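You operate a simulated robot arm through the tools that you are given. There is no shell and no other tool. Be economical: measure what you need, move in short steps, check, and stop when the job is done.

The job below is to be done with a simulated two-armed robot. You get a single attempt, and the scene is never put back.

JOB
On the teal table, fold the grey cloth in half, so that its two short edges meet.

It is judged by the outcome, as a careful person would: the job done as asked, and still so three seconds after it is handed in. It fails if anything else is knocked over, pushed out of place, dropped, spilled or broken. Flat cloth is picked up by pressing the open fingertips on it (5 to 10 N) and closing them slowly along it; thin cloth reads only 2 to 8 mm in the jaws.

ROBOT AND FRAMES
Two 7-joint arms with two-finger parallel grippers on one trunk, on a base that drives. Base frame: it is fixed to the floor where the robot stands at the start and does not move with it; the origin is under the middle of the robot, x ahead of it, y to its left, z up; the surface under the hand at the start is at about z = 80. Units: cm, degrees, N and s.
The left shoulder is at the start at [8, 13.1, 94.7], the right one opposite. With the tool pointing down near the work surface each hand reaches from about 40 to 86 cm from the robot's upright axis, wherever it stands, measured 20 degrees to its own side. Places, roughly: teal table [90, 10, 80]. Payload 1.57 kg a hand.
The tool frame of a hand sits at the grasp point between the pads (the TCP): z along the fingers, y along the line on which they close. The tips reach 3 cm beyond it. Largest opening 11 cm; finger width 2.4, thickness 1.2; the body of the gripper, 4.8 by 11.2 cm, starts 7.8 cm behind the TCP.
Orientation is that of the tool frame in the base frame, as a unit quaternion [w, x, y, z]. With the fingers straight down and closing along the base's y, the tool's x points along the base's -x, its y along +y and its z along -z.

CONTROLS
- The arms move only by the tool drive_tool. It takes "left_series", "right_series" or both (then of equal length, played together; a hand with none holds still); each is a list of rows, each an object of numbers (a shift or turn left out is 0, a gripper value left out holds the last): "x", "y", "z": the shift along the tool's x, y, z in cm; "wx", "wy", "wz": the turn, a rotation vector about the tool's x, y, z in degrees; "fingers": the closure in counts, from 0 (fully open) to 255 (shut). In form: [{"x": .., "y": .., "z": .., "wx": .., "wy": .., "wz": .., "fingers": ..}, ...]. A call has 1 to 10 rows; each row shifts and turns the commanded pose from where the row before left it, along the tool's axes as they then stand. Rows are played at 5 a second. More than 5 cm and 8.6 degrees between two rows, or a gripper value outside its range, and nothing of the call is played. Where a pose cannot be reached the arm comes as near as it can. A force on the tool above 40 N (or 10 N above the force at the start of the call, whichever is more), or a blocked arm, ends the call early, and 0.2 s more pass. Each finger travels about 10.8 cm/s and halts on what it meets, pressing with about 41 N; the grip force reading is that of the motor and also rises with nothing between the fingers. The clock runs only during rows and for 0.2 s after the last one: add rows that do not move to give the fingers time. It gives the time, the measured TCP pose, the force on the tool (base axes), the opening and the grip force at its end, in the units of the frame above (readings bear some noise), with the torque about the TCP (base axes, N m) and any sound that the robot's microphone picked up, and new pictures: "views" is both (left out), scene, wrist or none (wrist: the cameras of the hands that moved).
- Cameras (640 x 400 px; columns grow to the right, rows downward): "scene" is now at [-5.47, 0.95, 141.61]; the picture's right is [0.10, -0.99, 0.00], its down [-0.60, -0.06, -0.80] and it looks along [0.79, 0.08, -0.60] (base axes); focal length 284 px, centre (320, 200). "left" rides on the left gripper at [7, -1.6, -14.1] in its tool frame; the picture's right is [0.23, 0.97, 0.00], its down [-0.86, 0.20, -0.48] and it looks along [-0.47, 0.11, 0.88] (tool axes); focal length 222 px, centre (320, 200). "right" rides on the right gripper at [7, 1.6, -14.1] in its tool frame; the picture's right is [-0.23, 0.97, 0.00], its down [-0.86, -0.20, -0.48] and it looks along [-0.47, -0.11, 0.88] (tool axes); focal length 222 px, centre (320, 200). There is no depth. A picture from a camera that has moved, and an enlarged one, comes with that camera's place and axes in the base frame and with its lens.
- steer(legs): drives the robot by 1 to 6 legs, each [ahead, left, turn to the left] in cm, cm and degrees, along the robot's own axes; the way and the turn of a leg run together, so that a leg with both is an arc; at most 150 cm and 180 degrees a leg. The arms and the cameras ride along, it lands a little off, and it stops where it bumps. It gives what a move gives, and a new picture of the scene camera.
- head_to(pan, tilt): turns the head with the scene camera to pan (to the left, within 109 degrees either way) and tilt (down, from -29 to 69), counted from straight ahead of the robot. It gives what a move gives, and a new picture of the scene camera.
- close_up(camera, box): a new picture of the part [left, top, right, bottom] of that camera's present view, enlarged. It takes no simulated time.
- sign_off(): hands the job in; it is judged then, once.

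Work in short steps. Places have to be worked out from the pictures, the camera data and where the tool is seen: move nearer, look again, correct. Check each grasp and each placing, and mend what went wrong. You have 120 turns and 260 pictures in all, those below and enlarged ones among them. Open the grippers and draw the arms clear of the work before you hand the job in, unless the task says otherwise; then end with one line.

The tools are called after "Call:" as a command line: name --argument value ..., lists and objects as JSON in quotes. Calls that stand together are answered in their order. drive_tool: Moves the arms, as the interface text tells. Its arguments: {"type":"object","properties":{"left_series":{"type":"array","items":{"type":"object","properties":{"x":{"type":"number"},"y":{"type":"number"},"z":{"type":"number"},"wx":{"type":"number"},"wy":{"type":"number"},"wz":{"type":"number"},"fingers":{"type":"number"}}}},"right_series":{"type":"array","items":{"type":"object","properties":{"x":{"type":"number"},"y":{"type":"number"},"z":{"type":"number"},"wx":{"type":"number"},"wy":{"type":"number"},"wz":{"type":"number"},"fingers":{"type":"number"}}}},"views":{"type":"string","enum":["both","scene","wrist","none"]}},"required":[]} The other tools are called the same way: steer (legs) drives the base; head_to (pan, tilt) turns the head that bears the scene camera; close_up (camera, box) takes an enlarged picture of a part of a camera's view; sign_off () hands the job in.

At the start:

```text
time_s: 0.0
left_eef_pos: [54.8, 24.01, 99.08]
left_ee_rot: [0.0, 0.0, 1.0, 0.0]
left_ft_force: [0.1, 0.3, -0.8]
left_moment: [0.01, -0.01, 0.02]
left_width: 11.0
left_grip_force: 0.1
right_eef_pos: [52.65, -24.13, 99.07]
right_ee_rot: [0.0, 0.0, 1.0, 0.001]
right_ft_force: [0.1, 0.2, -0.2]
right_moment: [-0.05, 0.03, 0.03]
right_width: 11.01
right_grip_force: 0.0
robot x, y, heading: [-0.09, -0.03, -0.2]
head pan, tilt: [5.8, 37.0]
```

scene: 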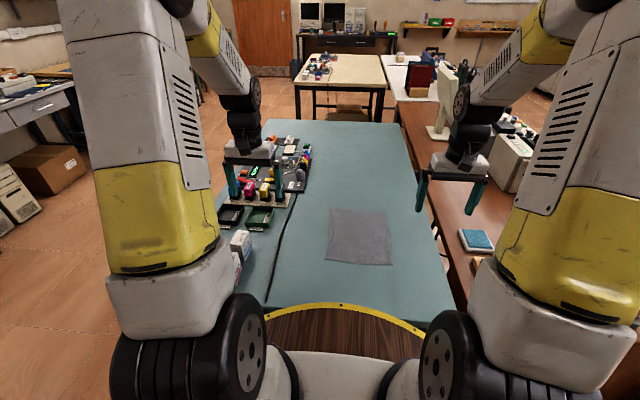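
right: 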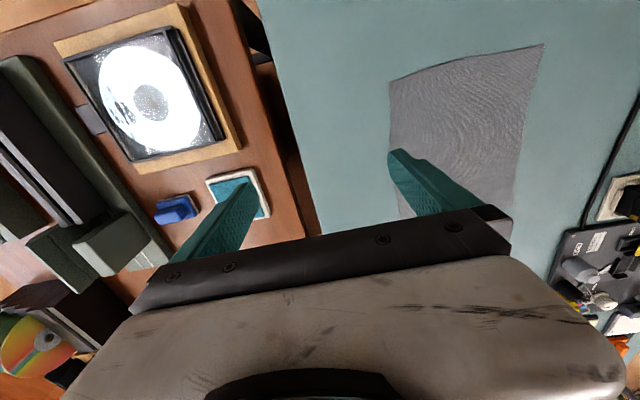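
left: 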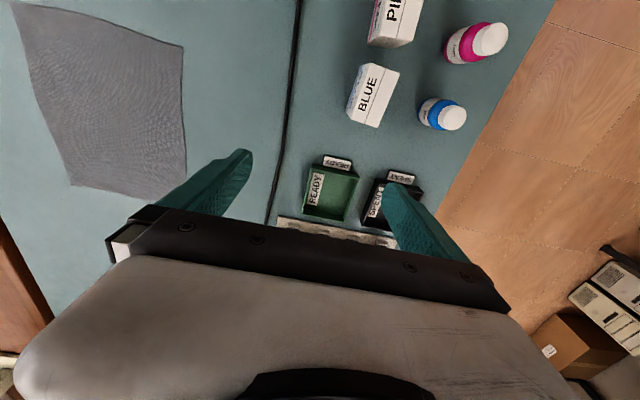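

I'll enlarge the cloth in the scene view to find its corners.

Call:
close_up --camera "scene" --box '[300, 190, 420, 280]'

```text
4.44 times, centred on (360, 235) of scene
camera zoom: at [-5.47, 0.95, 141.61], right [0.1, -0.99, 0.0], down [-0.6, -0.06, -0.8], along [0.79, 0.08, -0.6], focal length 1262 px, centre (142, 44)
```

zoom: 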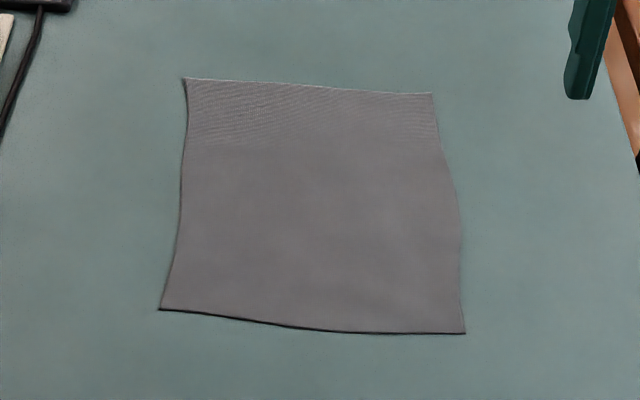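

The cloth spans roughly x 48 to 71.8 and y -14 to 5, so the short edges (about 19 cm) are the near and far ones. I'll bring the far edge to the near one with both hands. First step is moving both hands above the far corners, staying high.

Call:
drive_tool --left_series '[{"x": -2.6, "y": -3.6, "fingers": 185}, {"x": -2.6, "y": -3.6}, {"x": -2.6, "y": -3.6}, {"x": -2.6, "y": -3.6}, {"x": -2.6, "y": -3.6}, {"x": -2.6, "y": -3.7}, {"z": 3.5}, {"z": 3.5}, {}]' --right_series '[{"x": -2.95, "y": 2.15, "fingers": 185}, {"x": -2.95, "y": 2.15}, {"x": -2.95, "y": 2.15}, {"x": -2.95, "y": 2.15}, {"x": -2.95, "y": 2.15}, {"x": -3.0, "y": 2.15}, {"z": 3.5}, {"z": 3.5}, {}]'

```text
time_s: 2.0
left_eef_pos: [70.43, 2.2, 91.77]
left_ee_rot: [0.0, 0.0, 1.0, 0.0]
left_ft_force: [-0.3, 0.7, 0.4]
left_moment: [-0.02, 0.0, -0.02]
left_width: 3.03
left_grip_force: 0.0
right_eef_pos: [70.75, -11.22, 91.83]
right_ee_rot: [0.0, 0.0, 1.0, -0.001]
right_ft_force: [0.1, -0.5, -0.1]
right_moment: [0.0, -0.01, 0.06]
right_width: 3.05
right_grip_force: 0.0
robot x, y, heading: [0.23, -0.09, 0.1]
head pan, tilt: [5.8, 37.0]
camera scene: at [-5.47, 0.95, 141.61], right [0.1, -0.99, 0.0], down [-0.6, -0.06, -0.8], along [0.79, 0.08, -0.6], focal length 284 px, centre (320, 200)
camera right: at [63.73, -9.63, 106.01], right [0.23, 0.97, 0.0], down [0.85, -0.2, 0.48], along [0.47, -0.11, -0.88], focal length 222 px, centre (320, 200)
camera left: at [63.5, 0.72, 105.85], right [-0.23, 0.97, 0.0], down [0.86, 0.2, 0.48], along [0.47, 0.11, -0.88], focal length 222 px, centre (320, 200)
```

scene: 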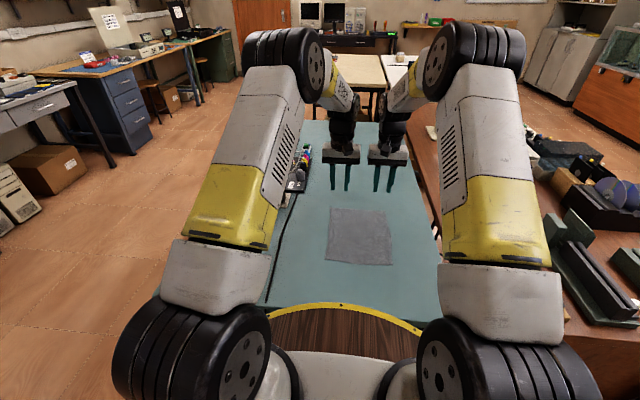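
right: 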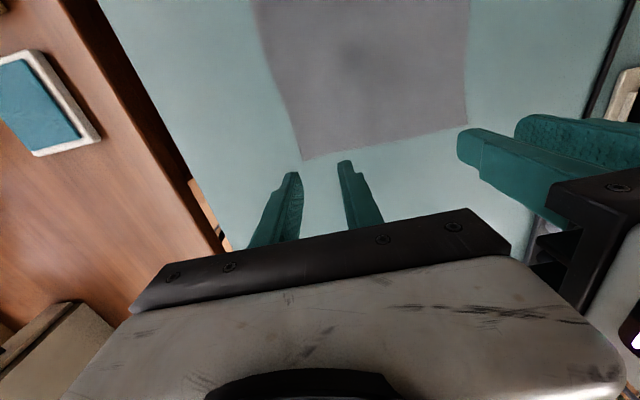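
left: 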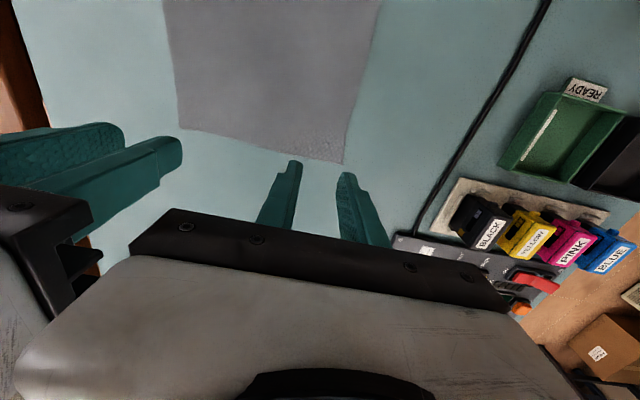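

The wrist cameras agree: far corners at about (71.7, 5.4) and (71.7, -13.7). I'll correct sideways slightly and descend to just above the cloth.

Call:
drive_tool --left_series '[{"y": 0.3, "z": 2.5}, {"z": 2.5}, {"z": 2}, {"z": 1}, {}]' --right_series '[{"x": 0.3, "y": 0.4, "z": 2.5}, {"z": 2.5}, {"z": 2}, {"z": 1}, {}]' --views "wrist"

```text
time_s: 3.2
left_eef_pos: [70.41, 2.84, 83.77]
left_ee_rot: [0.0, 0.0, 1.0, 0.0]
left_ft_force: [0.1, 0.8, 0.5]
left_moment: [-0.02, -0.02, 0.0]
left_width: 3.03
left_grip_force: 0.1
right_eef_pos: [70.23, -10.86, 83.92]
right_ee_rot: [-0.001, 0.0, 1.0, 0.0]
right_ft_force: [-0.6, 0.1, -0.1]
right_moment: [0.0, 0.01, 0.0]
right_width: 3.01
right_grip_force: 0.0
robot x, y, heading: [-0.15, -0.03, 0.3]
head pan, tilt: [5.8, 37.0]
camera right: at [63.22, -9.16, 98.02], right [0.23, 0.97, 0.0], down [0.86, -0.2, 0.48], along [0.47, -0.11, -0.88], focal length 222 px, centre (320, 200)
camera left: at [63.47, 1.1, 97.91], right [-0.23, 0.97, 0.0], down [0.86, 0.2, 0.48], along [0.47, 0.11, -0.88], focal length 222 px, centre (320, 200)
```

right: 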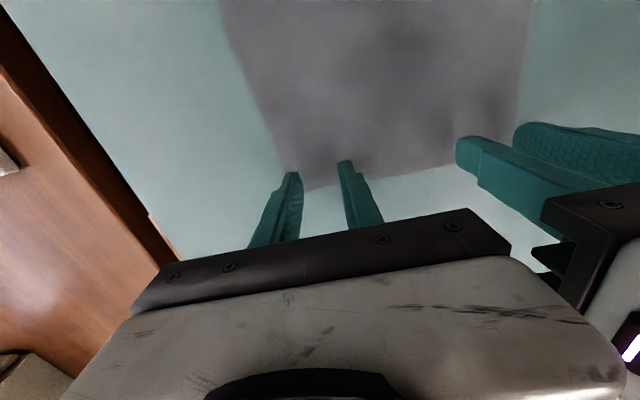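
left: 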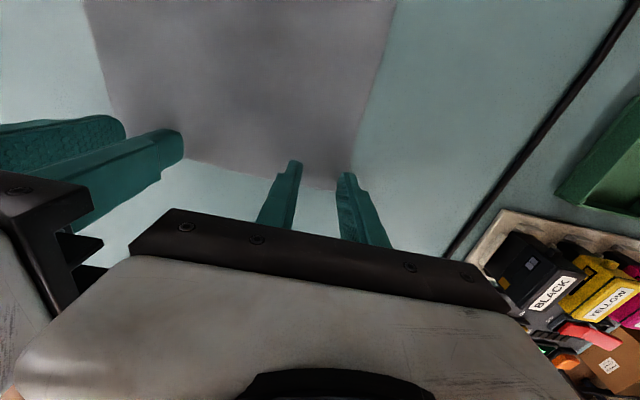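

Checking corner versus fingertip more closely.

Call:
close_up --camera "left" --box '[240, 120, 400, 220]'

Call:
close_up --camera "right" --box '[240, 120, 400, 220]'

```text
4.00 times, centred on (320, 170) of left
camera zoom: at [63.47, 1.1, 97.91], right [-0.23, 0.97, 0.0], down [0.86, 0.2, 0.48], along [0.47, 0.11, -0.88], focal length 888 px, centre (320, 320)
```

zoom: 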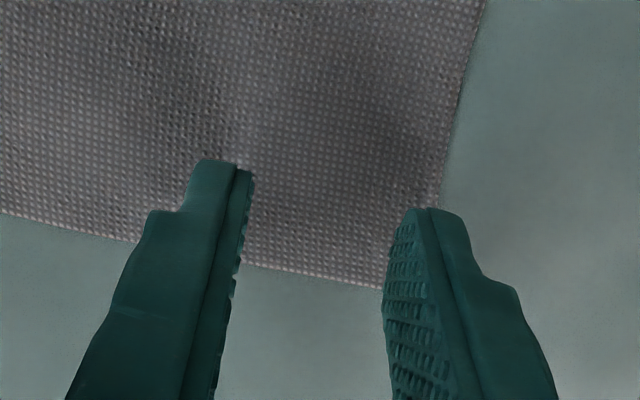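

```text
4.00 times, centred on (320, 170) of right
camera zoom: at [63.22, -9.16, 98.02], right [0.23, 0.97, 0.0], down [0.86, -0.2, 0.48], along [0.47, -0.11, -0.88], focal length 888 px, centre (320, 320)
```

zoom: 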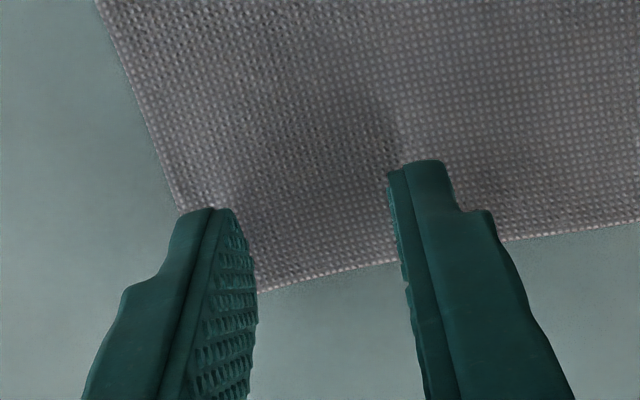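

The outer fingertips sit right on the side edges, so I'll shift each hand inward about 0.5 cm, narrow a little, and press down gently.

Call:
drive_tool --left_series '[{"y": -0.5, "fingers": 197}, {"z": 0.5}, {"z": 0.25}, {}]' --right_series '[{"y": 0.4, "fingers": 197}, {"z": 0.6}, {"z": 0.3}, {}]' --views "none"

```text
time_s: 4.2
left_eef_pos: [70.37, 2.15, 83.14]
left_ee_rot: [0.0, 0.001, 1.0, 0.001]
left_ft_force: [-1.5, 0.2, -0.1]
left_moment: [-0.04, -0.01, -0.01]
left_width: 2.5
left_grip_force: 0.0
right_eef_pos: [70.23, -10.44, 83.08]
right_ee_rot: [0.001, 0.0, 1.0, 0.0]
right_ft_force: [-0.7, -0.7, 4.6]
right_moment: [-0.04, -0.04, -0.01]
right_width: 2.48
right_grip_force: 0.1
robot x, y, heading: [0.03, 0.04, -0.0]
head pan, tilt: [5.8, 37.0]
```

The right hand touches at 4.6 N, the left is just above. Lower a bit more.

Call:
drive_tool --left_series '[{"z": 0.2}, {}]' --right_series '[{"z": 0.05}, {}]' --views "none"

```text
time_s: 4.8
left_eef_pos: [70.49, 2.19, 83.11]
left_ee_rot: [0.001, 0.001, 1.0, 0.0]
left_ft_force: [-3.1, 0.6, 12.0]
left_moment: [0.17, 0.05, 0.04]
left_width: 2.5
left_grip_force: 0.0
right_eef_pos: [70.2, -10.28, 83.17]
right_ee_rot: [0.001, 0.001, 1.0, 0.0]
right_ft_force: [0.2, -0.8, 9.6]
right_moment: [-0.11, -0.05, -0.03]
right_width: 2.49
right_grip_force: 0.1
robot x, y, heading: [0.15, -0.22, -0.0]
head pan, tilt: [5.8, 37.0]
```

Left 12 N, right 9.6 N. I'll ease the left slightly and close slowly.

Call:
drive_tool --left_series '[{"z": -0.06, "fingers": 203}, {"fingers": 209}, {"fingers": 215}, {"fingers": 221}, {"fingers": 227}, {"fingers": 233}, {"fingers": 239}, {"fingers": 245}, {"fingers": 250}, {"fingers": 255}]' --right_series '[{"z": -0.02, "fingers": 203}, {"fingers": 209}, {"fingers": 215}, {"fingers": 221}, {"fingers": 227}, {"fingers": 233}, {"fingers": 239}, {"fingers": 245}, {"fingers": 250}, {"fingers": 255}]' --views "wrist"

```text
time_s: 7.0
left_eef_pos: [70.39, 2.12, 83.14]
left_ee_rot: [0.0, 0.0, 1.0, 0.001]
left_ft_force: [0.5, -1.0, 5.4]
left_moment: [-0.01, -0.02, 0.02]
left_width: 0.0
left_grip_force: 21.7
right_eef_pos: [70.29, -10.44, 83.18]
right_ee_rot: [0.001, 0.0, 1.0, 0.0]
right_ft_force: [0.1, -0.8, 17.6]
right_moment: [0.0, -0.06, 0.01]
right_width: 0.17
right_grip_force: 23.3
robot x, y, heading: [0.18, -0.28, 0.0]
head pan, tilt: [5.8, 37.0]
camera right: at [63.16, -8.84, 97.2], right [0.23, 0.97, 0.0], down [0.85, -0.2, 0.48], along [0.47, -0.11, -0.88], focal length 222 px, centre (320, 200)
camera left: at [63.43, 0.6, 97.15], right [-0.23, 0.97, 0.0], down [0.85, 0.2, 0.48], along [0.47, 0.11, -0.88], focal length 222 px, centre (320, 200)
```

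right: 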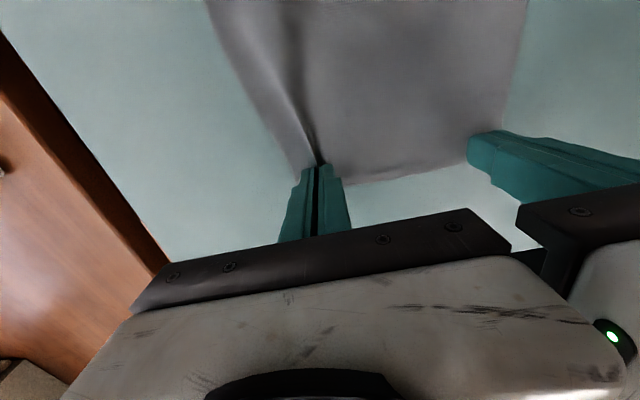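
left: 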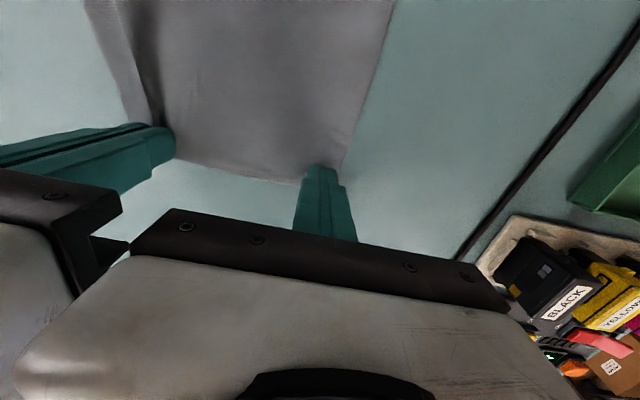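

The right hand has caught cloth (0.17 cm, ridge visible) but the left slipped shut empty. Raise and reopen the left, press again.

Call:
drive_tool --left_series '[{"z": -1.0}, {"fingers": 192}, {}, {"z": 0.8}, {"z": 0.24}, {}]' --views "wrist"

```text
time_s: 8.4
left_eef_pos: [70.45, 2.24, 83.21]
left_ee_rot: [0.001, 0.0, 1.0, 0.0]
left_ft_force: [-0.9, 1.7, 9.4]
left_moment: [0.03, -0.02, -0.01]
left_width: 2.7
left_grip_force: 0.0
right_eef_pos: [70.26, -10.44, 83.12]
right_ee_rot: [0.001, 0.0, 1.0, 0.0]
right_ft_force: [2.4, -2.5, 18.9]
right_moment: [-0.07, -0.1, -0.01]
right_width: 0.19
right_grip_force: 23.6
robot x, y, heading: [-0.22, 0.14, 0.0]
head pan, tilt: [5.8, 37.0]
camera left: at [63.38, 0.6, 97.13], right [-0.23, 0.97, 0.0], down [0.85, 0.2, 0.48], along [0.47, 0.11, -0.88], focal length 222 px, centre (320, 200)
```

left: 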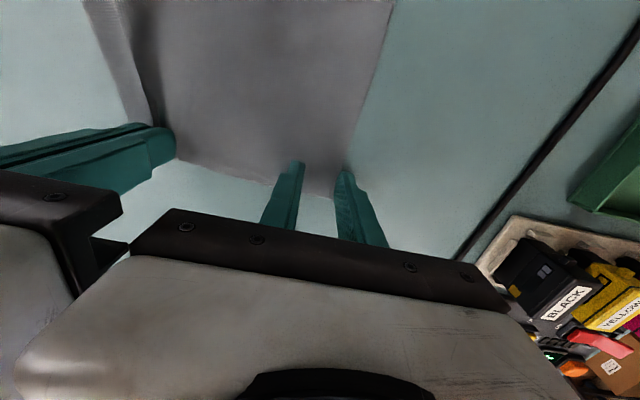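

Left presses at 9.4 N; check whether the outer fingertip is on cloth.

Call:
close_up --camera "left" --box '[240, 120, 400, 220]'

```text
4.00 times, centred on (320, 170) of left
camera zoom: at [63.38, 0.6, 97.13], right [-0.23, 0.97, 0.0], down [0.85, 0.2, 0.48], along [0.47, 0.11, -0.88], focal length 888 px, centre (320, 320)
```

zoom: 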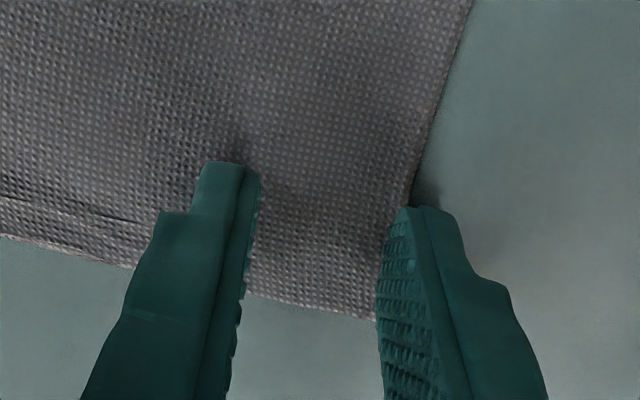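

The outer fingertip is only at the edge. Lift, narrow to 1.8 cm, shift inward 0.6 cm and press again.

Call:
drive_tool --left_series '[{"z": -0.8}, {"y": -0.65, "fingers": 212}, {"z": 0.5}, {"z": 0.33}, {}]' --views "none"

Call:
close_up --camera "left" --box '[240, 120, 400, 220]'

```text
time_s: 9.6
left_eef_pos: [70.31, 1.36, 83.05]
left_ee_rot: [-0.001, 0.0, 1.0, 0.001]
left_ft_force: [-0.9, 0.1, 4.5]
left_moment: [-0.01, 0.03, 0.01]
left_width: 1.82
left_grip_force: 0.1
right_eef_pos: [70.26, -10.52, 83.06]
right_ee_rot: [0.001, 0.0, 1.0, 0.0]
right_ft_force: [0.8, -2.3, 21.7]
right_moment: [-0.07, -0.11, -0.01]
right_width: 0.16
right_grip_force: 23.4
robot x, y, heading: [0.14, 0.49, 0.2]
head pan, tilt: [5.8, 37.0]
```

```text
4.00 times, centred on (320, 170) of left
camera zoom: at [63.28, -0.1, 97.15], right [-0.23, 0.97, 0.0], down [0.85, 0.2, 0.48], along [0.47, 0.11, -0.88], focal length 888 px, centre (320, 320)
```

zoom: 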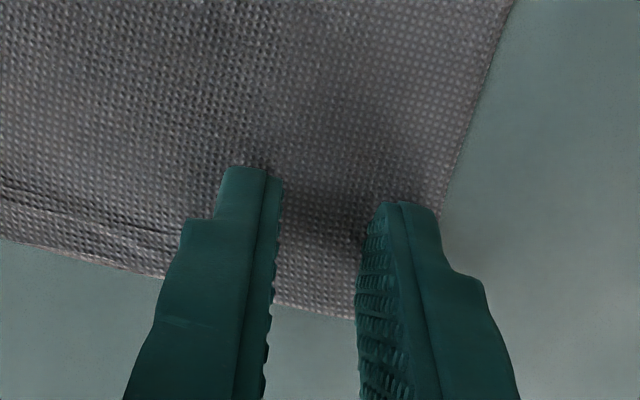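

Both fingertips are now on cloth. Press to about 9 N and close slowly.

Call:
drive_tool --left_series '[{"z": 0.09}, {"fingers": 218}, {"fingers": 223}, {"fingers": 228}, {"fingers": 233}, {"fingers": 238}, {"fingers": 243}, {"fingers": 249}, {"fingers": 255}, {}]' --views "wrist"

```text
time_s: 11.8
left_eef_pos: [70.24, 1.56, 83.19]
left_ee_rot: [0.0, 0.0, 1.0, 0.0]
left_ft_force: [1.7, -1.2, 26.9]
left_moment: [0.08, -0.14, 0.0]
left_width: 0.18
left_grip_force: 23.2
right_eef_pos: [70.18, -10.44, 83.15]
right_ee_rot: [0.001, 0.0, 1.0, 0.0]
right_ft_force: [2.2, 1.4, 15.8]
right_moment: [0.02, -0.13, 0.03]
right_width: 0.17
right_grip_force: 24.1
robot x, y, heading: [0.23, 0.24, -0.1]
head pan, tilt: [5.8, 37.0]
camera left: at [63.3, -0.11, 97.12], right [-0.23, 0.97, 0.0], down [0.85, 0.2, 0.48], along [0.47, 0.11, -0.88], focal length 222 px, centre (320, 200)
```

left: 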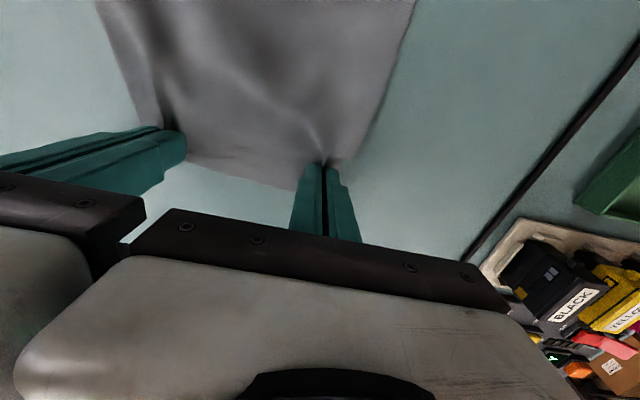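

Both hands hold cloth (1.8 mm each). Lift a few cm, moving slightly toward the robot.

Call:
drive_tool --left_series '[{"z": -1.0, "x": 0.2}, {"z": -1.5, "x": 0.5}, {"z": -1.5, "x": 0.8}, {}]' --right_series '[{"z": -1.0, "x": 0.2}, {"z": -1.5, "x": 0.5}, {"z": -1.5, "x": 0.8}, {}]'

```text
time_s: 12.8
left_eef_pos: [68.93, 1.54, 86.79]
left_ee_rot: [0.0, -0.001, 1.0, 0.0]
left_ft_force: [0.4, -2.0, 0.0]
left_moment: [-0.05, 0.02, 0.02]
left_width: 0.14
left_grip_force: 23.7
right_eef_pos: [68.69, -10.33, 87.08]
right_ee_rot: [0.001, 0.0, 1.0, 0.0]
right_ft_force: [-0.5, 2.7, -0.1]
right_moment: [0.1, 0.0, -0.05]
right_width: 0.18
right_grip_force: 23.3
robot x, y, heading: [-0.36, 0.06, 0.1]
head pan, tilt: [5.8, 37.0]
camera scene: at [-5.46, 0.95, 141.61], right [0.1, -0.99, 0.0], down [-0.6, -0.06, -0.8], along [0.79, 0.08, -0.6], focal length 284 px, centre (320, 200)
camera right: at [61.66, -8.76, 101.15], right [0.23, 0.97, 0.0], down [0.86, -0.2, 0.48], along [0.47, -0.11, -0.88], focal length 222 px, centre (320, 200)
camera left: at [61.9, 0.0, 100.88], right [-0.23, 0.97, 0.0], down [0.86, 0.2, 0.48], along [0.47, 0.11, -0.88], focal length 222 px, centre (320, 200)
```

scene: 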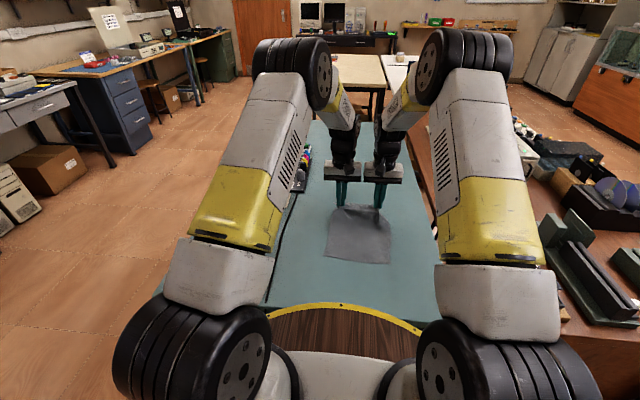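
right: 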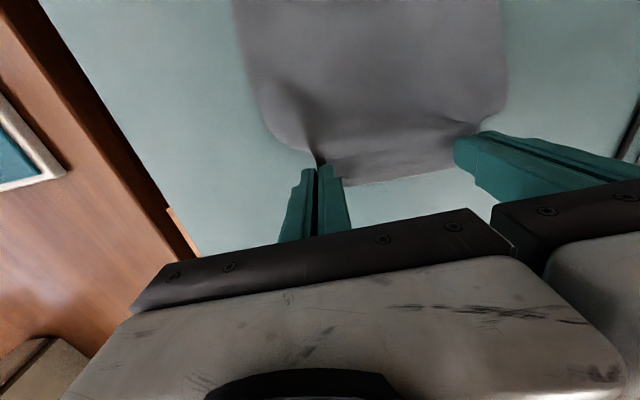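
left: 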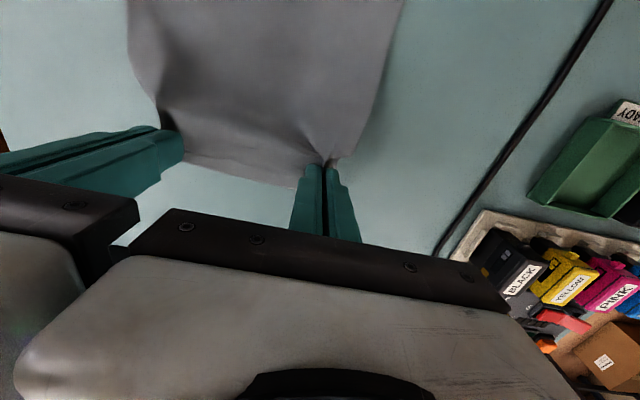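

The far edge is lifted cleanly. Next I carry it in an arc toward the robot, tilting the fingers forward as it goes so the edge flips over.

Call:
drive_tool --left_series '[{"x": 1.21, "z": -1.43, "wy": -5}, {"x": 1.08, "z": -1.53, "wy": -5}, {"x": 1.79, "z": -1.36, "wy": -5}, {"x": 1.67, "z": -1.51, "wy": -5}, {"x": 1.8, "z": -0.72, "wy": -4}, {"x": 1.75, "z": -0.85, "wy": -4}, {}]' --right_series '[{"x": 1.21, "z": -1.43, "wy": -5}, {"x": 1.08, "z": -1.53, "wy": -5}, {"x": 1.79, "z": -1.36, "wy": -5}, {"x": 1.67, "z": -1.51, "wy": -5}, {"x": 1.8, "z": -0.72, "wy": -4}, {"x": 1.75, "z": -0.85, "wy": -4}, {}]'

```text
time_s: 14.4
left_eef_pos: [58.47, 1.37, 92.15]
left_ee_rot: [0.242, 0.0, 0.97, 0.0]
left_ft_force: [-0.3, -1.3, -0.1]
left_moment: [-0.04, -0.01, 0.01]
left_width: 0.15
left_grip_force: 23.6
right_eef_pos: [58.2, -10.45, 92.2]
right_ee_rot: [0.242, 0.0, 0.97, 0.0]
right_ft_force: [-0.5, 0.7, -0.3]
right_moment: [0.03, 0.02, 0.0]
right_width: 0.17
right_grip_force: 23.3
robot x, y, heading: [0.22, 0.05, -0.1]
head pan, tilt: [5.8, 37.0]
camera scene: at [-5.47, 0.95, 141.61], right [0.1, -0.99, 0.0], down [-0.6, -0.06, -0.8], along [0.79, 0.08, -0.6], focal length 284 px, centre (320, 200)
camera right: at [45.45, -8.79, 101.28], right [0.2, 0.97, 0.11], down [0.53, -0.2, 0.82], along [0.82, -0.11, -0.56], focal length 222 px, centre (320, 200)
camera left: at [45.7, -0.15, 101.16], right [-0.2, 0.97, -0.11], down [0.53, 0.2, 0.82], along [0.82, 0.11, -0.56], focal length 222 px, centre (320, 200)
```

scene: 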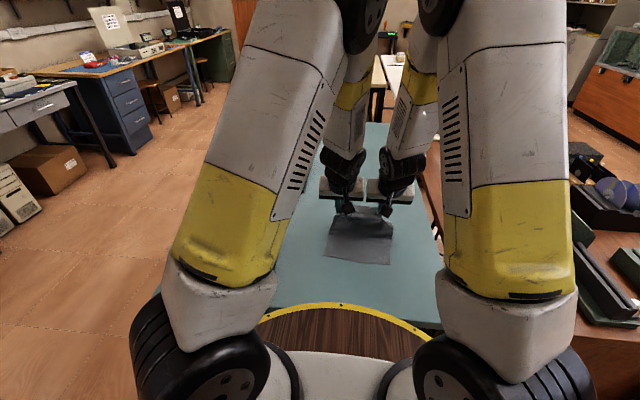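
right: 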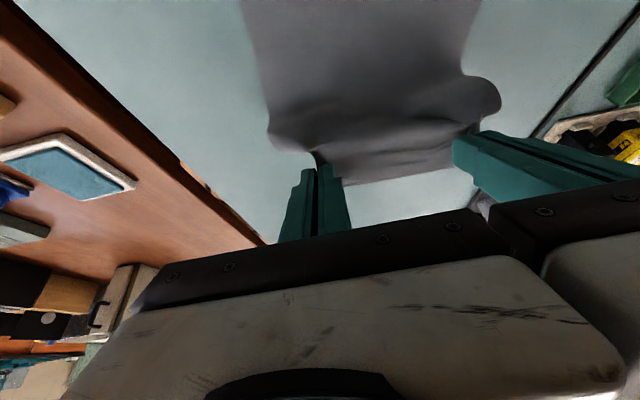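
left: 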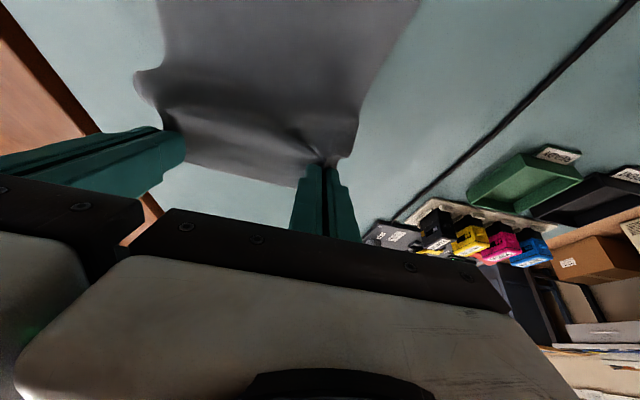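

The fold is standing up well with the far edge over mid-cloth. Continue the arc down toward the near edge.

Call:
drive_tool --left_series '[{"x": 1.97, "z": -0.45, "wy": -4.5}, {"x": 1.93, "z": -0.61, "wy": -4.5}, {"x": 2.24, "z": -0.23, "wy": -4.5}, {"x": 2.21, "z": -0.41, "wy": -4.5}, {}]' --right_series '[{"x": 1.97, "z": -0.45, "wy": -4.5}, {"x": 1.93, "z": -0.61, "wy": -4.5}, {"x": 2.24, "z": -0.23, "wy": -4.5}, {"x": 2.21, "z": -0.41, "wy": -4.5}, {}]'

```text
time_s: 15.2
left_eef_pos: [56.18, 4.17, 94.59]
left_ee_rot: [0.368, -0.07, 0.926, -0.043]
left_ft_force: [-1.3, -18.1, 0.6]
left_moment: [-0.5, 0.04, -0.24]
left_width: 0.14
left_grip_force: 23.6
right_eef_pos: [54.86, -10.04, 93.84]
right_ee_rot: [0.375, 0.017, 0.927, 0.028]
right_ft_force: [0.8, 18.0, -0.5]
right_moment: [0.42, -0.01, 0.4]
right_width: 0.17
right_grip_force: 23.3
robot x, y, heading: [-0.05, 0.04, -0.2]
head pan, tilt: [5.8, 37.0]
stopped in row 3 (right hand): the force on the tool passed its limit at 41 N (the readings are from after the stop); the commanded pose is now the measured one
camera scene: at [-5.46, 0.94, 141.61], right [0.1, -0.99, 0.0], down [-0.6, -0.06, -0.8], along [0.79, 0.08, -0.6], focal length 284 px, centre (320, 200)
camera right: at [39.95, -8.64, 99.3], right [0.17, 0.96, 0.22], down [0.28, -0.26, 0.92], along [0.94, -0.1, -0.31], focal length 222 px, centre (320, 200)
camera left: at [41.48, 1.97, 100.3], right [-0.26, 0.92, -0.28], down [0.27, 0.35, 0.9], along [0.93, 0.16, -0.34], focal length 222 px, centre (320, 200)
```

scene: 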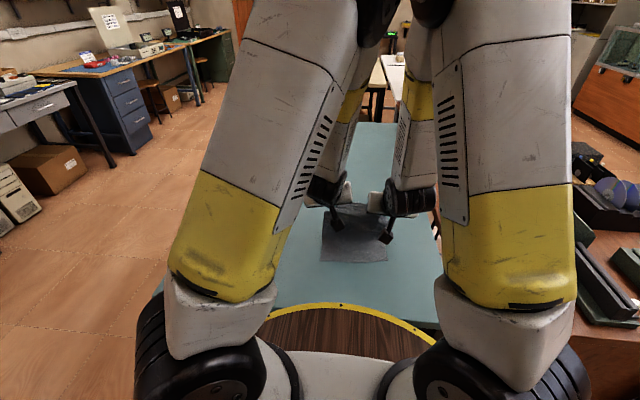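
right: 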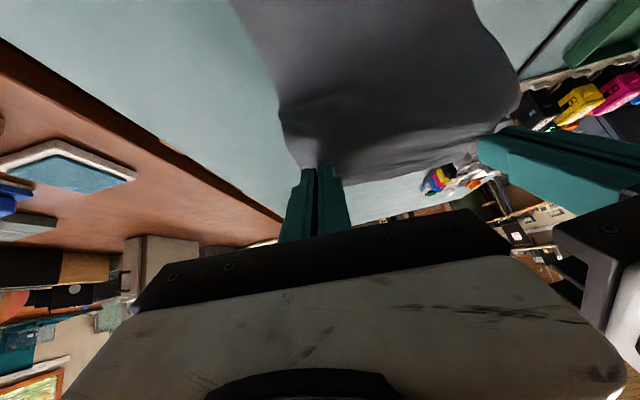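
left: 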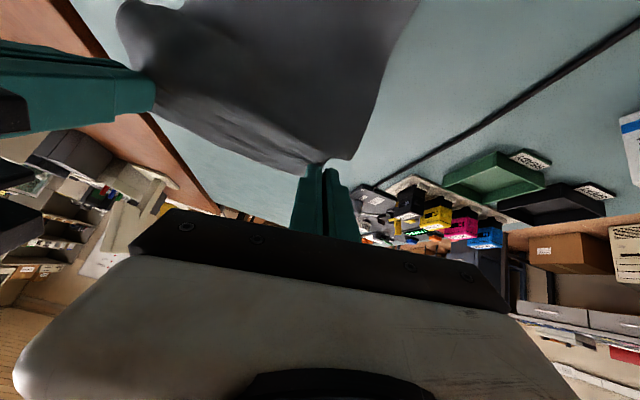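

The hands pushed against each other (arms crowd when this close to the robot), and the left was shoved 2 cm outward; the grip still holds. I'll retreat to the last good pose and then use the base to carry the edge back.

Call:
drive_tool --left_series '[{"x": 0.07, "y": -0.3, "z": 0.97, "wx": -0.6, "wy": 4.5, "wz": 3.1}, {"x": 0.07, "y": -0.8, "z": 0.97, "wx": -0.6, "wy": 4.5, "wz": 3.1}, {"x": 0.07, "y": -0.8, "z": 0.97, "wx": -0.6, "wy": 4.5, "wz": 3.1}, {}]' --right_series '[{"x": -0.43, "y": -0.12, "z": 1.08, "wx": 0.8, "wy": 4.7, "wz": -1}, {"x": -0.43, "y": -0.12, "z": 1.08, "wx": 0.8, "wy": 4.7, "wz": -1}, {"x": -0.43, "y": -0.12, "z": 1.08, "wx": 0.8, "wy": 4.7, "wz": -1}, {}]'

```text
time_s: 16.2
left_eef_pos: [57.75, 2.56, 92.14]
left_ee_rot: [0.256, 0.003, 0.967, -0.003]
left_ft_force: [-0.2, -5.1, -0.5]
left_moment: [-0.2, -0.03, -0.04]
left_width: 0.13
left_grip_force: 23.2
right_eef_pos: [57.84, -10.66, 91.95]
right_ee_rot: [0.255, -0.002, 0.967, -0.002]
right_ft_force: [-0.6, 4.9, 0.2]
right_moment: [0.14, -0.03, 0.09]
right_width: 0.19
right_grip_force: 23.5
robot x, y, heading: [-0.05, -0.17, 0.1]
head pan, tilt: [5.8, 37.0]
camera scene: at [-5.48, 0.95, 141.61], right [0.1, -0.99, 0.0], down [-0.6, -0.06, -0.8], along [0.79, 0.08, -0.6], focal length 284 px, centre (320, 200)
camera right: at [44.7, -9.02, 100.79], right [0.2, 0.97, 0.11], down [0.51, -0.2, 0.84], along [0.84, -0.11, -0.53], focal length 222 px, centre (320, 200)
camera left: at [44.76, 1.17, 100.92], right [-0.19, 0.97, -0.12], down [0.51, 0.2, 0.84], along [0.84, 0.1, -0.53], focal length 222 px, centre (320, 200)
```

scene: 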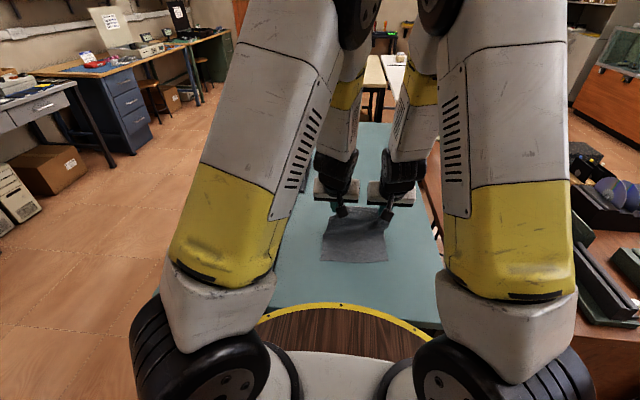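
right: 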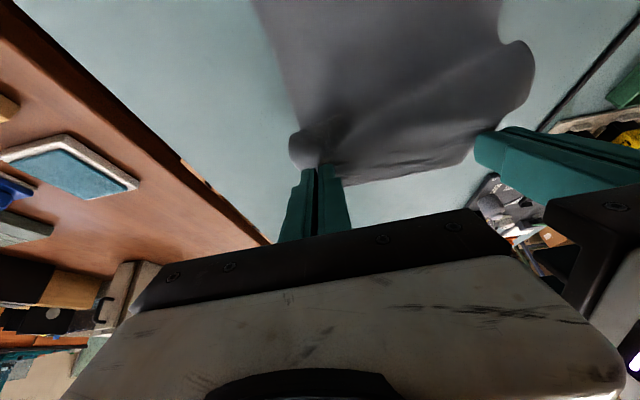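
left: 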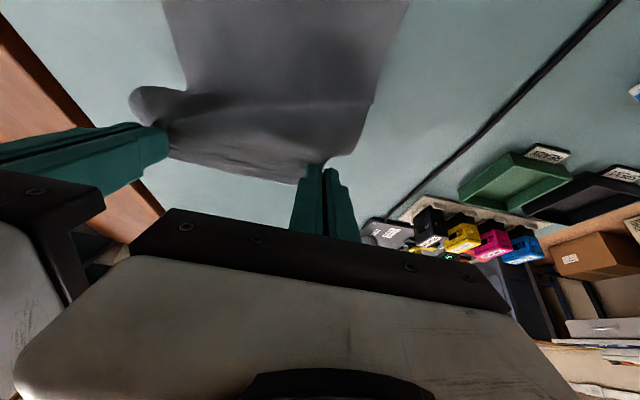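

Good, orientation is restored and both grips hold. Look at the cloth's lower part in the scene view.

Call:
close_up --camera "scene" --box '[300, 190, 420, 280]'

```text
4.44 times, centred on (360, 235) of scene
camera zoom: at [-5.48, 0.95, 141.61], right [0.1, -0.99, 0.0], down [-0.6, -0.06, -0.8], along [0.79, 0.08, -0.6], focal length 1262 px, centre (142, 44)
```

zoom: 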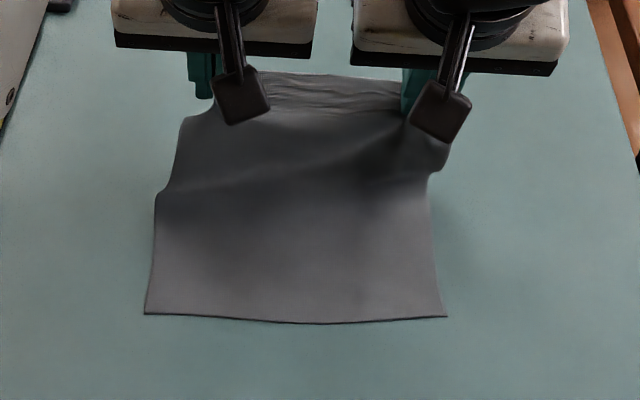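

The near edge is now at about (47.8, 6.0)–(49.4, -13.0), slightly rotated. Lower the held edge a little, bring right hand in, then use the base to back off.

Call:
drive_tool --left_series '[{"x": 1.27, "z": 1.23}, {"x": 1.27, "z": 1.23}, {}]' --right_series '[{"x": 1.27, "z": 1.23, "y": 0.4}, {"x": 1.27, "z": 1.23, "y": 0.4}, {}]' --views "none"

Call:
steer --legs '[[-6, 0, 0]]'

```text
time_s: 17.0
left_eef_pos: [56.81, 2.49, 88.67]
left_ee_rot: [0.255, 0.002, 0.967, -0.003]
left_ft_force: [-0.1, -0.5, 0.8]
left_moment: [0.01, 0.01, 0.0]
left_width: 0.13
left_grip_force: 23.2
right_eef_pos: [56.92, -9.85, 88.7]
right_ee_rot: [0.256, -0.001, 0.967, -0.001]
right_ft_force: [1.0, 0.2, -0.5]
right_moment: [0.0, 0.04, 0.01]
right_width: 0.15
right_grip_force: 23.5
robot x, y, heading: [0.25, -0.17, 0.1]
head pan, tilt: [5.8, 37.0]
```

```text
time_s: 17.9
left_eef_pos: [51.11, 2.56, 88.69]
left_ee_rot: [0.255, 0.002, 0.967, -0.004]
left_ft_force: [0.1, -0.1, -0.4]
left_moment: [0.0, -0.03, 0.0]
left_width: 0.17
left_grip_force: 23.0
right_eef_pos: [50.8, -9.76, 88.61]
right_ee_rot: [0.257, -0.001, 0.967, -0.001]
right_ft_force: [0.7, -1.2, -0.1]
right_moment: [0.04, -0.01, -0.02]
right_width: 0.17
right_grip_force: 23.2
robot x, y, heading: [-5.95, 0.09, 0.1]
head pan, tilt: [5.8, 37.0]
camera scene: at [-11.38, 0.95, 141.61], right [0.1, -0.99, 0.0], down [-0.6, -0.06, -0.8], along [0.79, 0.08, -0.6], focal length 284 px, centre (320, 200)
```

scene: 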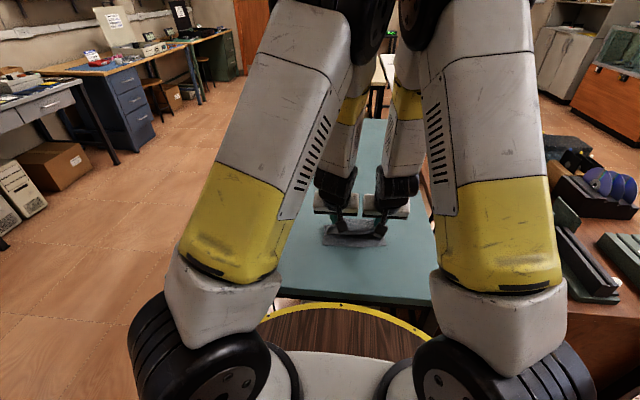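

The base move worked smoothly. The earlier stop was the arms running out of reach close-in, so I'll extend the arms forward 6 cm and drive back 7 cm to get comfortable room for tilting.

Call:
drive_tool --left_series '[{"x": -1.74, "z": 0.98}, {"x": -1.74, "z": 0.98}, {"x": -1.74, "z": 0.98}, {}]' --right_series '[{"x": -1.74, "z": 0.98}, {"x": -1.74, "z": 0.98}, {"x": -1.74, "z": 0.98}, {}]' --views "none"

Call:
steer --legs '[[-7, 0, 0]]'

Call:
close_up --camera "scene" --box '[290, 190, 410, 265]'

```text
time_s: 18.9
left_eef_pos: [57.05, 2.35, 88.62]
left_ee_rot: [0.255, 0.003, 0.967, -0.004]
left_ft_force: [0.9, -0.3, 0.1]
left_moment: [-0.01, 0.0, 0.02]
left_width: 0.12
left_grip_force: 22.9
right_eef_pos: [56.86, -9.62, 88.73]
right_ee_rot: [0.256, -0.001, 0.967, -0.001]
right_ft_force: [0.6, 0.9, -0.5]
right_moment: [-0.02, 0.02, -0.02]
right_width: 0.18
right_grip_force: 23.6
robot x, y, heading: [-5.77, -0.04, -0.2]
head pan, tilt: [5.8, 37.0]
```

```text
time_s: 19.9
left_eef_pos: [50.11, 2.41, 88.56]
left_ee_rot: [0.255, 0.003, 0.967, -0.004]
left_ft_force: [-0.3, -0.2, -0.1]
left_moment: [0.01, 0.0, -0.02]
left_width: 0.13
left_grip_force: 23.5
right_eef_pos: [49.95, -9.64, 88.68]
right_ee_rot: [0.256, -0.002, 0.967, -0.001]
right_ft_force: [0.6, 0.2, 0.6]
right_moment: [0.03, -0.04, -0.04]
right_width: 0.19
right_grip_force: 23.0
robot x, y, heading: [-12.47, -0.04, 0.0]
head pan, tilt: [5.8, 37.0]
camera scene: at [-18.33, 0.95, 141.61], right [0.1, -0.99, 0.0], down [-0.6, -0.06, -0.8], along [0.79, 0.08, -0.6], focal length 284 px, centre (320, 200)
```

scene: 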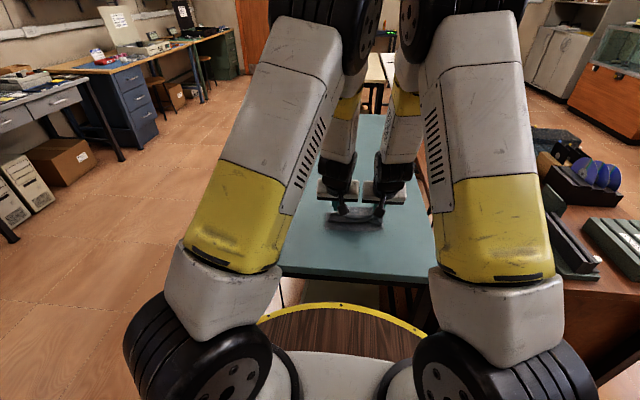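

```text
5.33 times, centred on (350, 228) of scene
camera zoom: at [-18.33, 0.95, 141.61], right [0.1, -0.99, 0.0], down [-0.6, -0.06, -0.8], along [0.79, 0.08, -0.6], focal length 1514 px, centre (160, 53)
```

zoom: 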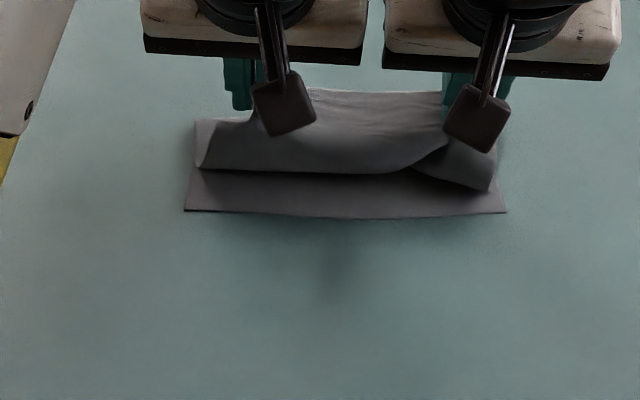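

The held edge is above the near edge region, but the cloth bulges ahead as a lip because the edge isn't flipped enough. I'll tilt the fingers further (to about 65°) keeping the tips in place.

Call:
drive_tool --left_series '[{"x": 0.35, "z": 0.11, "wy": -7.08}, {"x": 0.36, "z": 0.07, "wy": -7.08}, {"x": 0.37, "z": 0.02, "wy": -7.08}, {"x": 0.37, "z": -0.02, "wy": -7.08}, {}]' --right_series '[{"x": 0.35, "z": 0.11, "wy": -7.08}, {"x": 0.36, "z": 0.07, "wy": -7.08}, {"x": 0.37, "z": 0.02, "wy": -7.08}, {"x": 0.37, "z": -0.02, "wy": -7.08}, {}]' --views "scene"

Call:
close_up --camera "scene" --box '[290, 190, 410, 265]'

```text
time_s: 20.6
left_eef_pos: [50.74, 3.97, 89.48]
left_ee_rot: [0.391, -0.02, 0.92, -0.011]
left_ft_force: [0.1, -23.1, -0.5]
left_moment: [-0.64, 0.03, -0.37]
left_width: 0.15
left_grip_force: 23.5
right_eef_pos: [50.07, -10.35, 89.02]
right_ee_rot: [0.388, 0.006, 0.922, 0.003]
right_ft_force: [-0.4, 22.3, -0.5]
right_moment: [0.51, -0.03, 0.49]
right_width: 0.19
right_grip_force: 23.4
robot x, y, heading: [-12.92, -0.03, -0.1]
head pan, tilt: [5.8, 37.0]
stopped in row 3 (left hand): the force on the tool passed its limit at 46 N (the readings are from after the stop); the commanded pose is now the measured one
camera scene: at [-18.35, 0.94, 141.61], right [0.1, -0.99, 0.0], down [-0.6, -0.06, -0.8], along [0.79, 0.08, -0.6], focal length 284 px, centre (320, 200)
```

scene: 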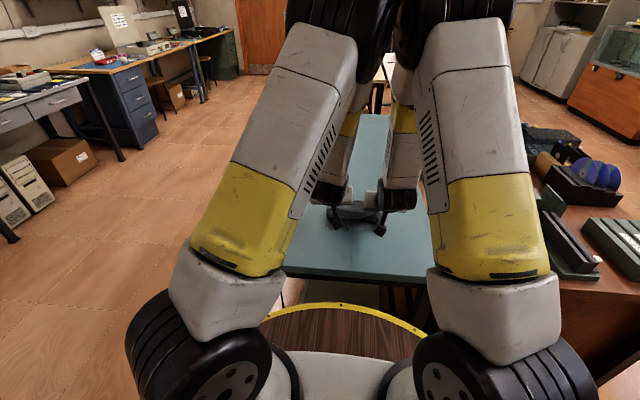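

```text
5.33 times, centred on (350, 228) of scene
camera zoom: at [-18.35, 0.94, 141.61], right [0.1, -0.99, 0.0], down [-0.6, -0.06, -0.8], along [0.79, 0.08, -0.6], focal length 1514 px, centre (160, 53)
```

zoom: 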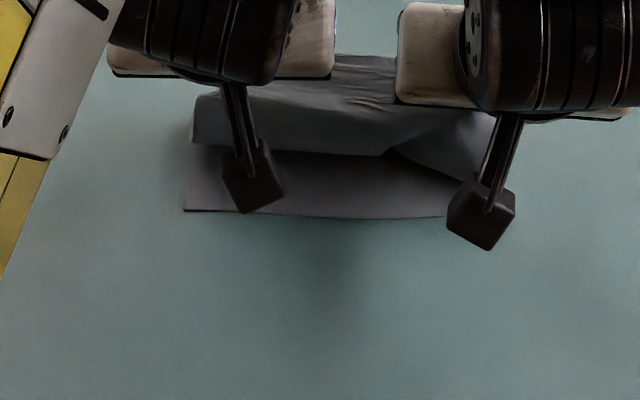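

The elbows touch each other when both hands tilt this far. I'll yaw the hands so their rear ends splay outward (elbows apart) and restore their spacing.

Call:
drive_tool --left_series '[{"x": 0.36, "z": 0.34, "y": -0.3, "wx": 4.8, "wy": 2, "wz": 4.6}, {"x": 0.36, "z": 0.34, "y": -0.5, "wx": 4.8, "wy": 2, "wz": 4.6}, {"x": 0.36, "z": 0.34, "y": -0.5, "wx": 4.8, "wy": 2, "wz": 4.6}, {}]' --right_series '[{"x": 0.36, "z": 0.34, "y": 0.2, "wx": -4.8, "wy": 2, "wz": -4.6}, {"x": 0.36, "z": 0.34, "y": 0.2, "wx": -4.8, "wy": 2, "wz": -4.6}, {"x": 0.36, "z": 0.34, "y": 0.2, "wx": -4.8, "wy": 2, "wz": -4.6}, {}]' --views "scene"

Call:
close_up --camera "scene" --box '[290, 190, 410, 265]'

```text
time_s: 21.6
left_eef_pos: [50.57, 3.0, 87.91]
left_ee_rot: [0.339, 0.138, 0.927, -0.077]
left_ft_force: [-0.6, -0.7, -0.5]
left_moment: [-0.02, 0.0, 0.01]
left_width: 0.15
left_grip_force: 23.0
right_eef_pos: [49.91, -9.98, 87.49]
right_ee_rot: [0.333, -0.153, 0.928, 0.071]
right_ft_force: [0.8, 0.0, 0.1]
right_moment: [-0.04, -0.02, -0.05]
right_width: 0.17
right_grip_force: 23.8
robot x, y, heading: [-13.33, -0.07, 0.1]
head pan, tilt: [5.8, 37.0]
camera scene: at [-18.34, 0.94, 141.61], right [0.1, -0.99, 0.0], down [-0.6, -0.06, -0.8], along [0.79, 0.08, -0.6], focal length 284 px, centre (320, 200)
```

scene: 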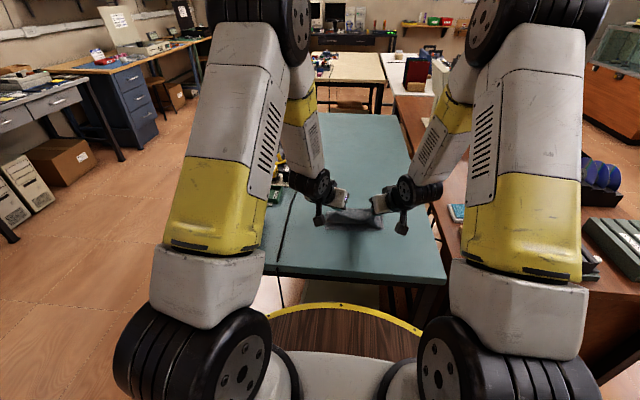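

```text
5.33 times, centred on (350, 228) of scene
camera zoom: at [-18.34, 0.94, 141.61], right [0.1, -0.99, 0.0], down [-0.6, -0.06, -0.8], along [0.79, 0.08, -0.6], focal length 1514 px, centre (160, 53)
```

zoom: 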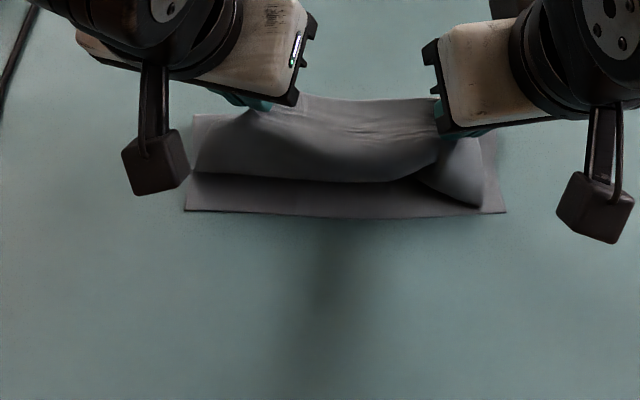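

Elbows are clear now and forces near zero. Tilt further by 24°, tips staying in place.

Call:
drive_tool --left_series '[{"x": 0.33, "wy": -6}, {"x": 0.33, "wy": -6}, {"x": 0.33, "wy": -6}, {"x": 0.33, "wy": -6}, {}]' --right_series '[{"x": 0.31, "wy": -6}, {"x": 0.31, "wy": -6}, {"x": 0.31, "wy": -6}, {"x": 0.31, "wy": -6}, {}]' --views "scene"

Call:
close_up --camera "scene" --box '[290, 190, 410, 265]'

```text
time_s: 22.8
left_eef_pos: [49.64, 3.18, 87.11]
left_ee_rot: [0.526, 0.118, 0.836, -0.103]
left_ft_force: [-0.6, -0.7, 0.0]
left_moment: [0.03, 0.01, 0.01]
left_width: 0.13
left_grip_force: 23.2
right_eef_pos: [49.05, -10.13, 86.51]
right_ee_rot: [0.519, -0.134, 0.838, 0.101]
right_ft_force: [-0.2, 0.5, -0.1]
right_moment: [0.0, 0.0, 0.0]
right_width: 0.17
right_grip_force: 23.2
robot x, y, heading: [-12.85, -0.18, 0.1]
head pan, tilt: [5.8, 37.0]
camera scene: at [-18.34, 0.95, 141.61], right [0.1, -0.99, 0.0], down [-0.6, -0.06, -0.8], along [0.79, 0.08, -0.6], focal length 284 px, centre (320, 200)
```

scene: 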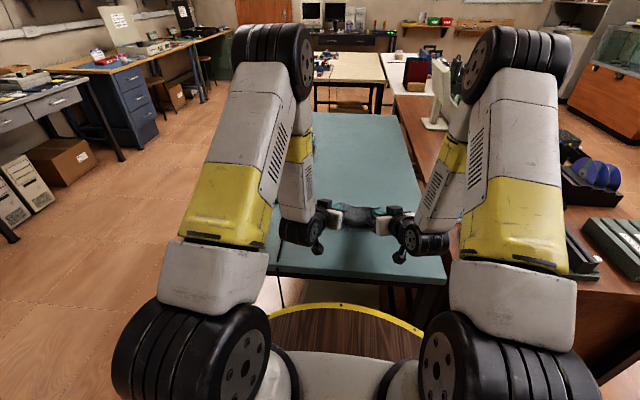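

```text
5.33 times, centred on (350, 228) of scene
camera zoom: at [-18.34, 0.95, 141.61], right [0.1, -0.99, 0.0], down [-0.6, -0.06, -0.8], along [0.79, 0.08, -0.6], focal length 1514 px, centre (160, 53)
```

zoom: 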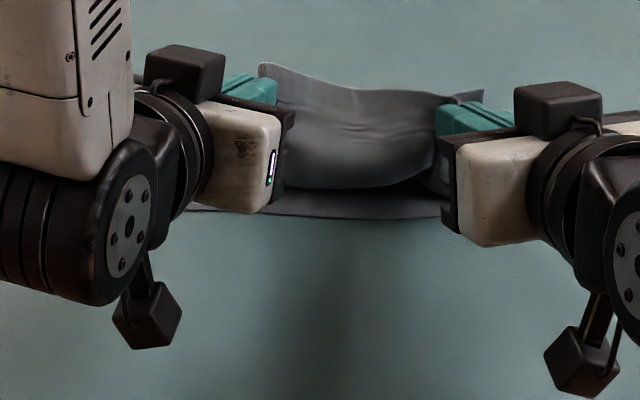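

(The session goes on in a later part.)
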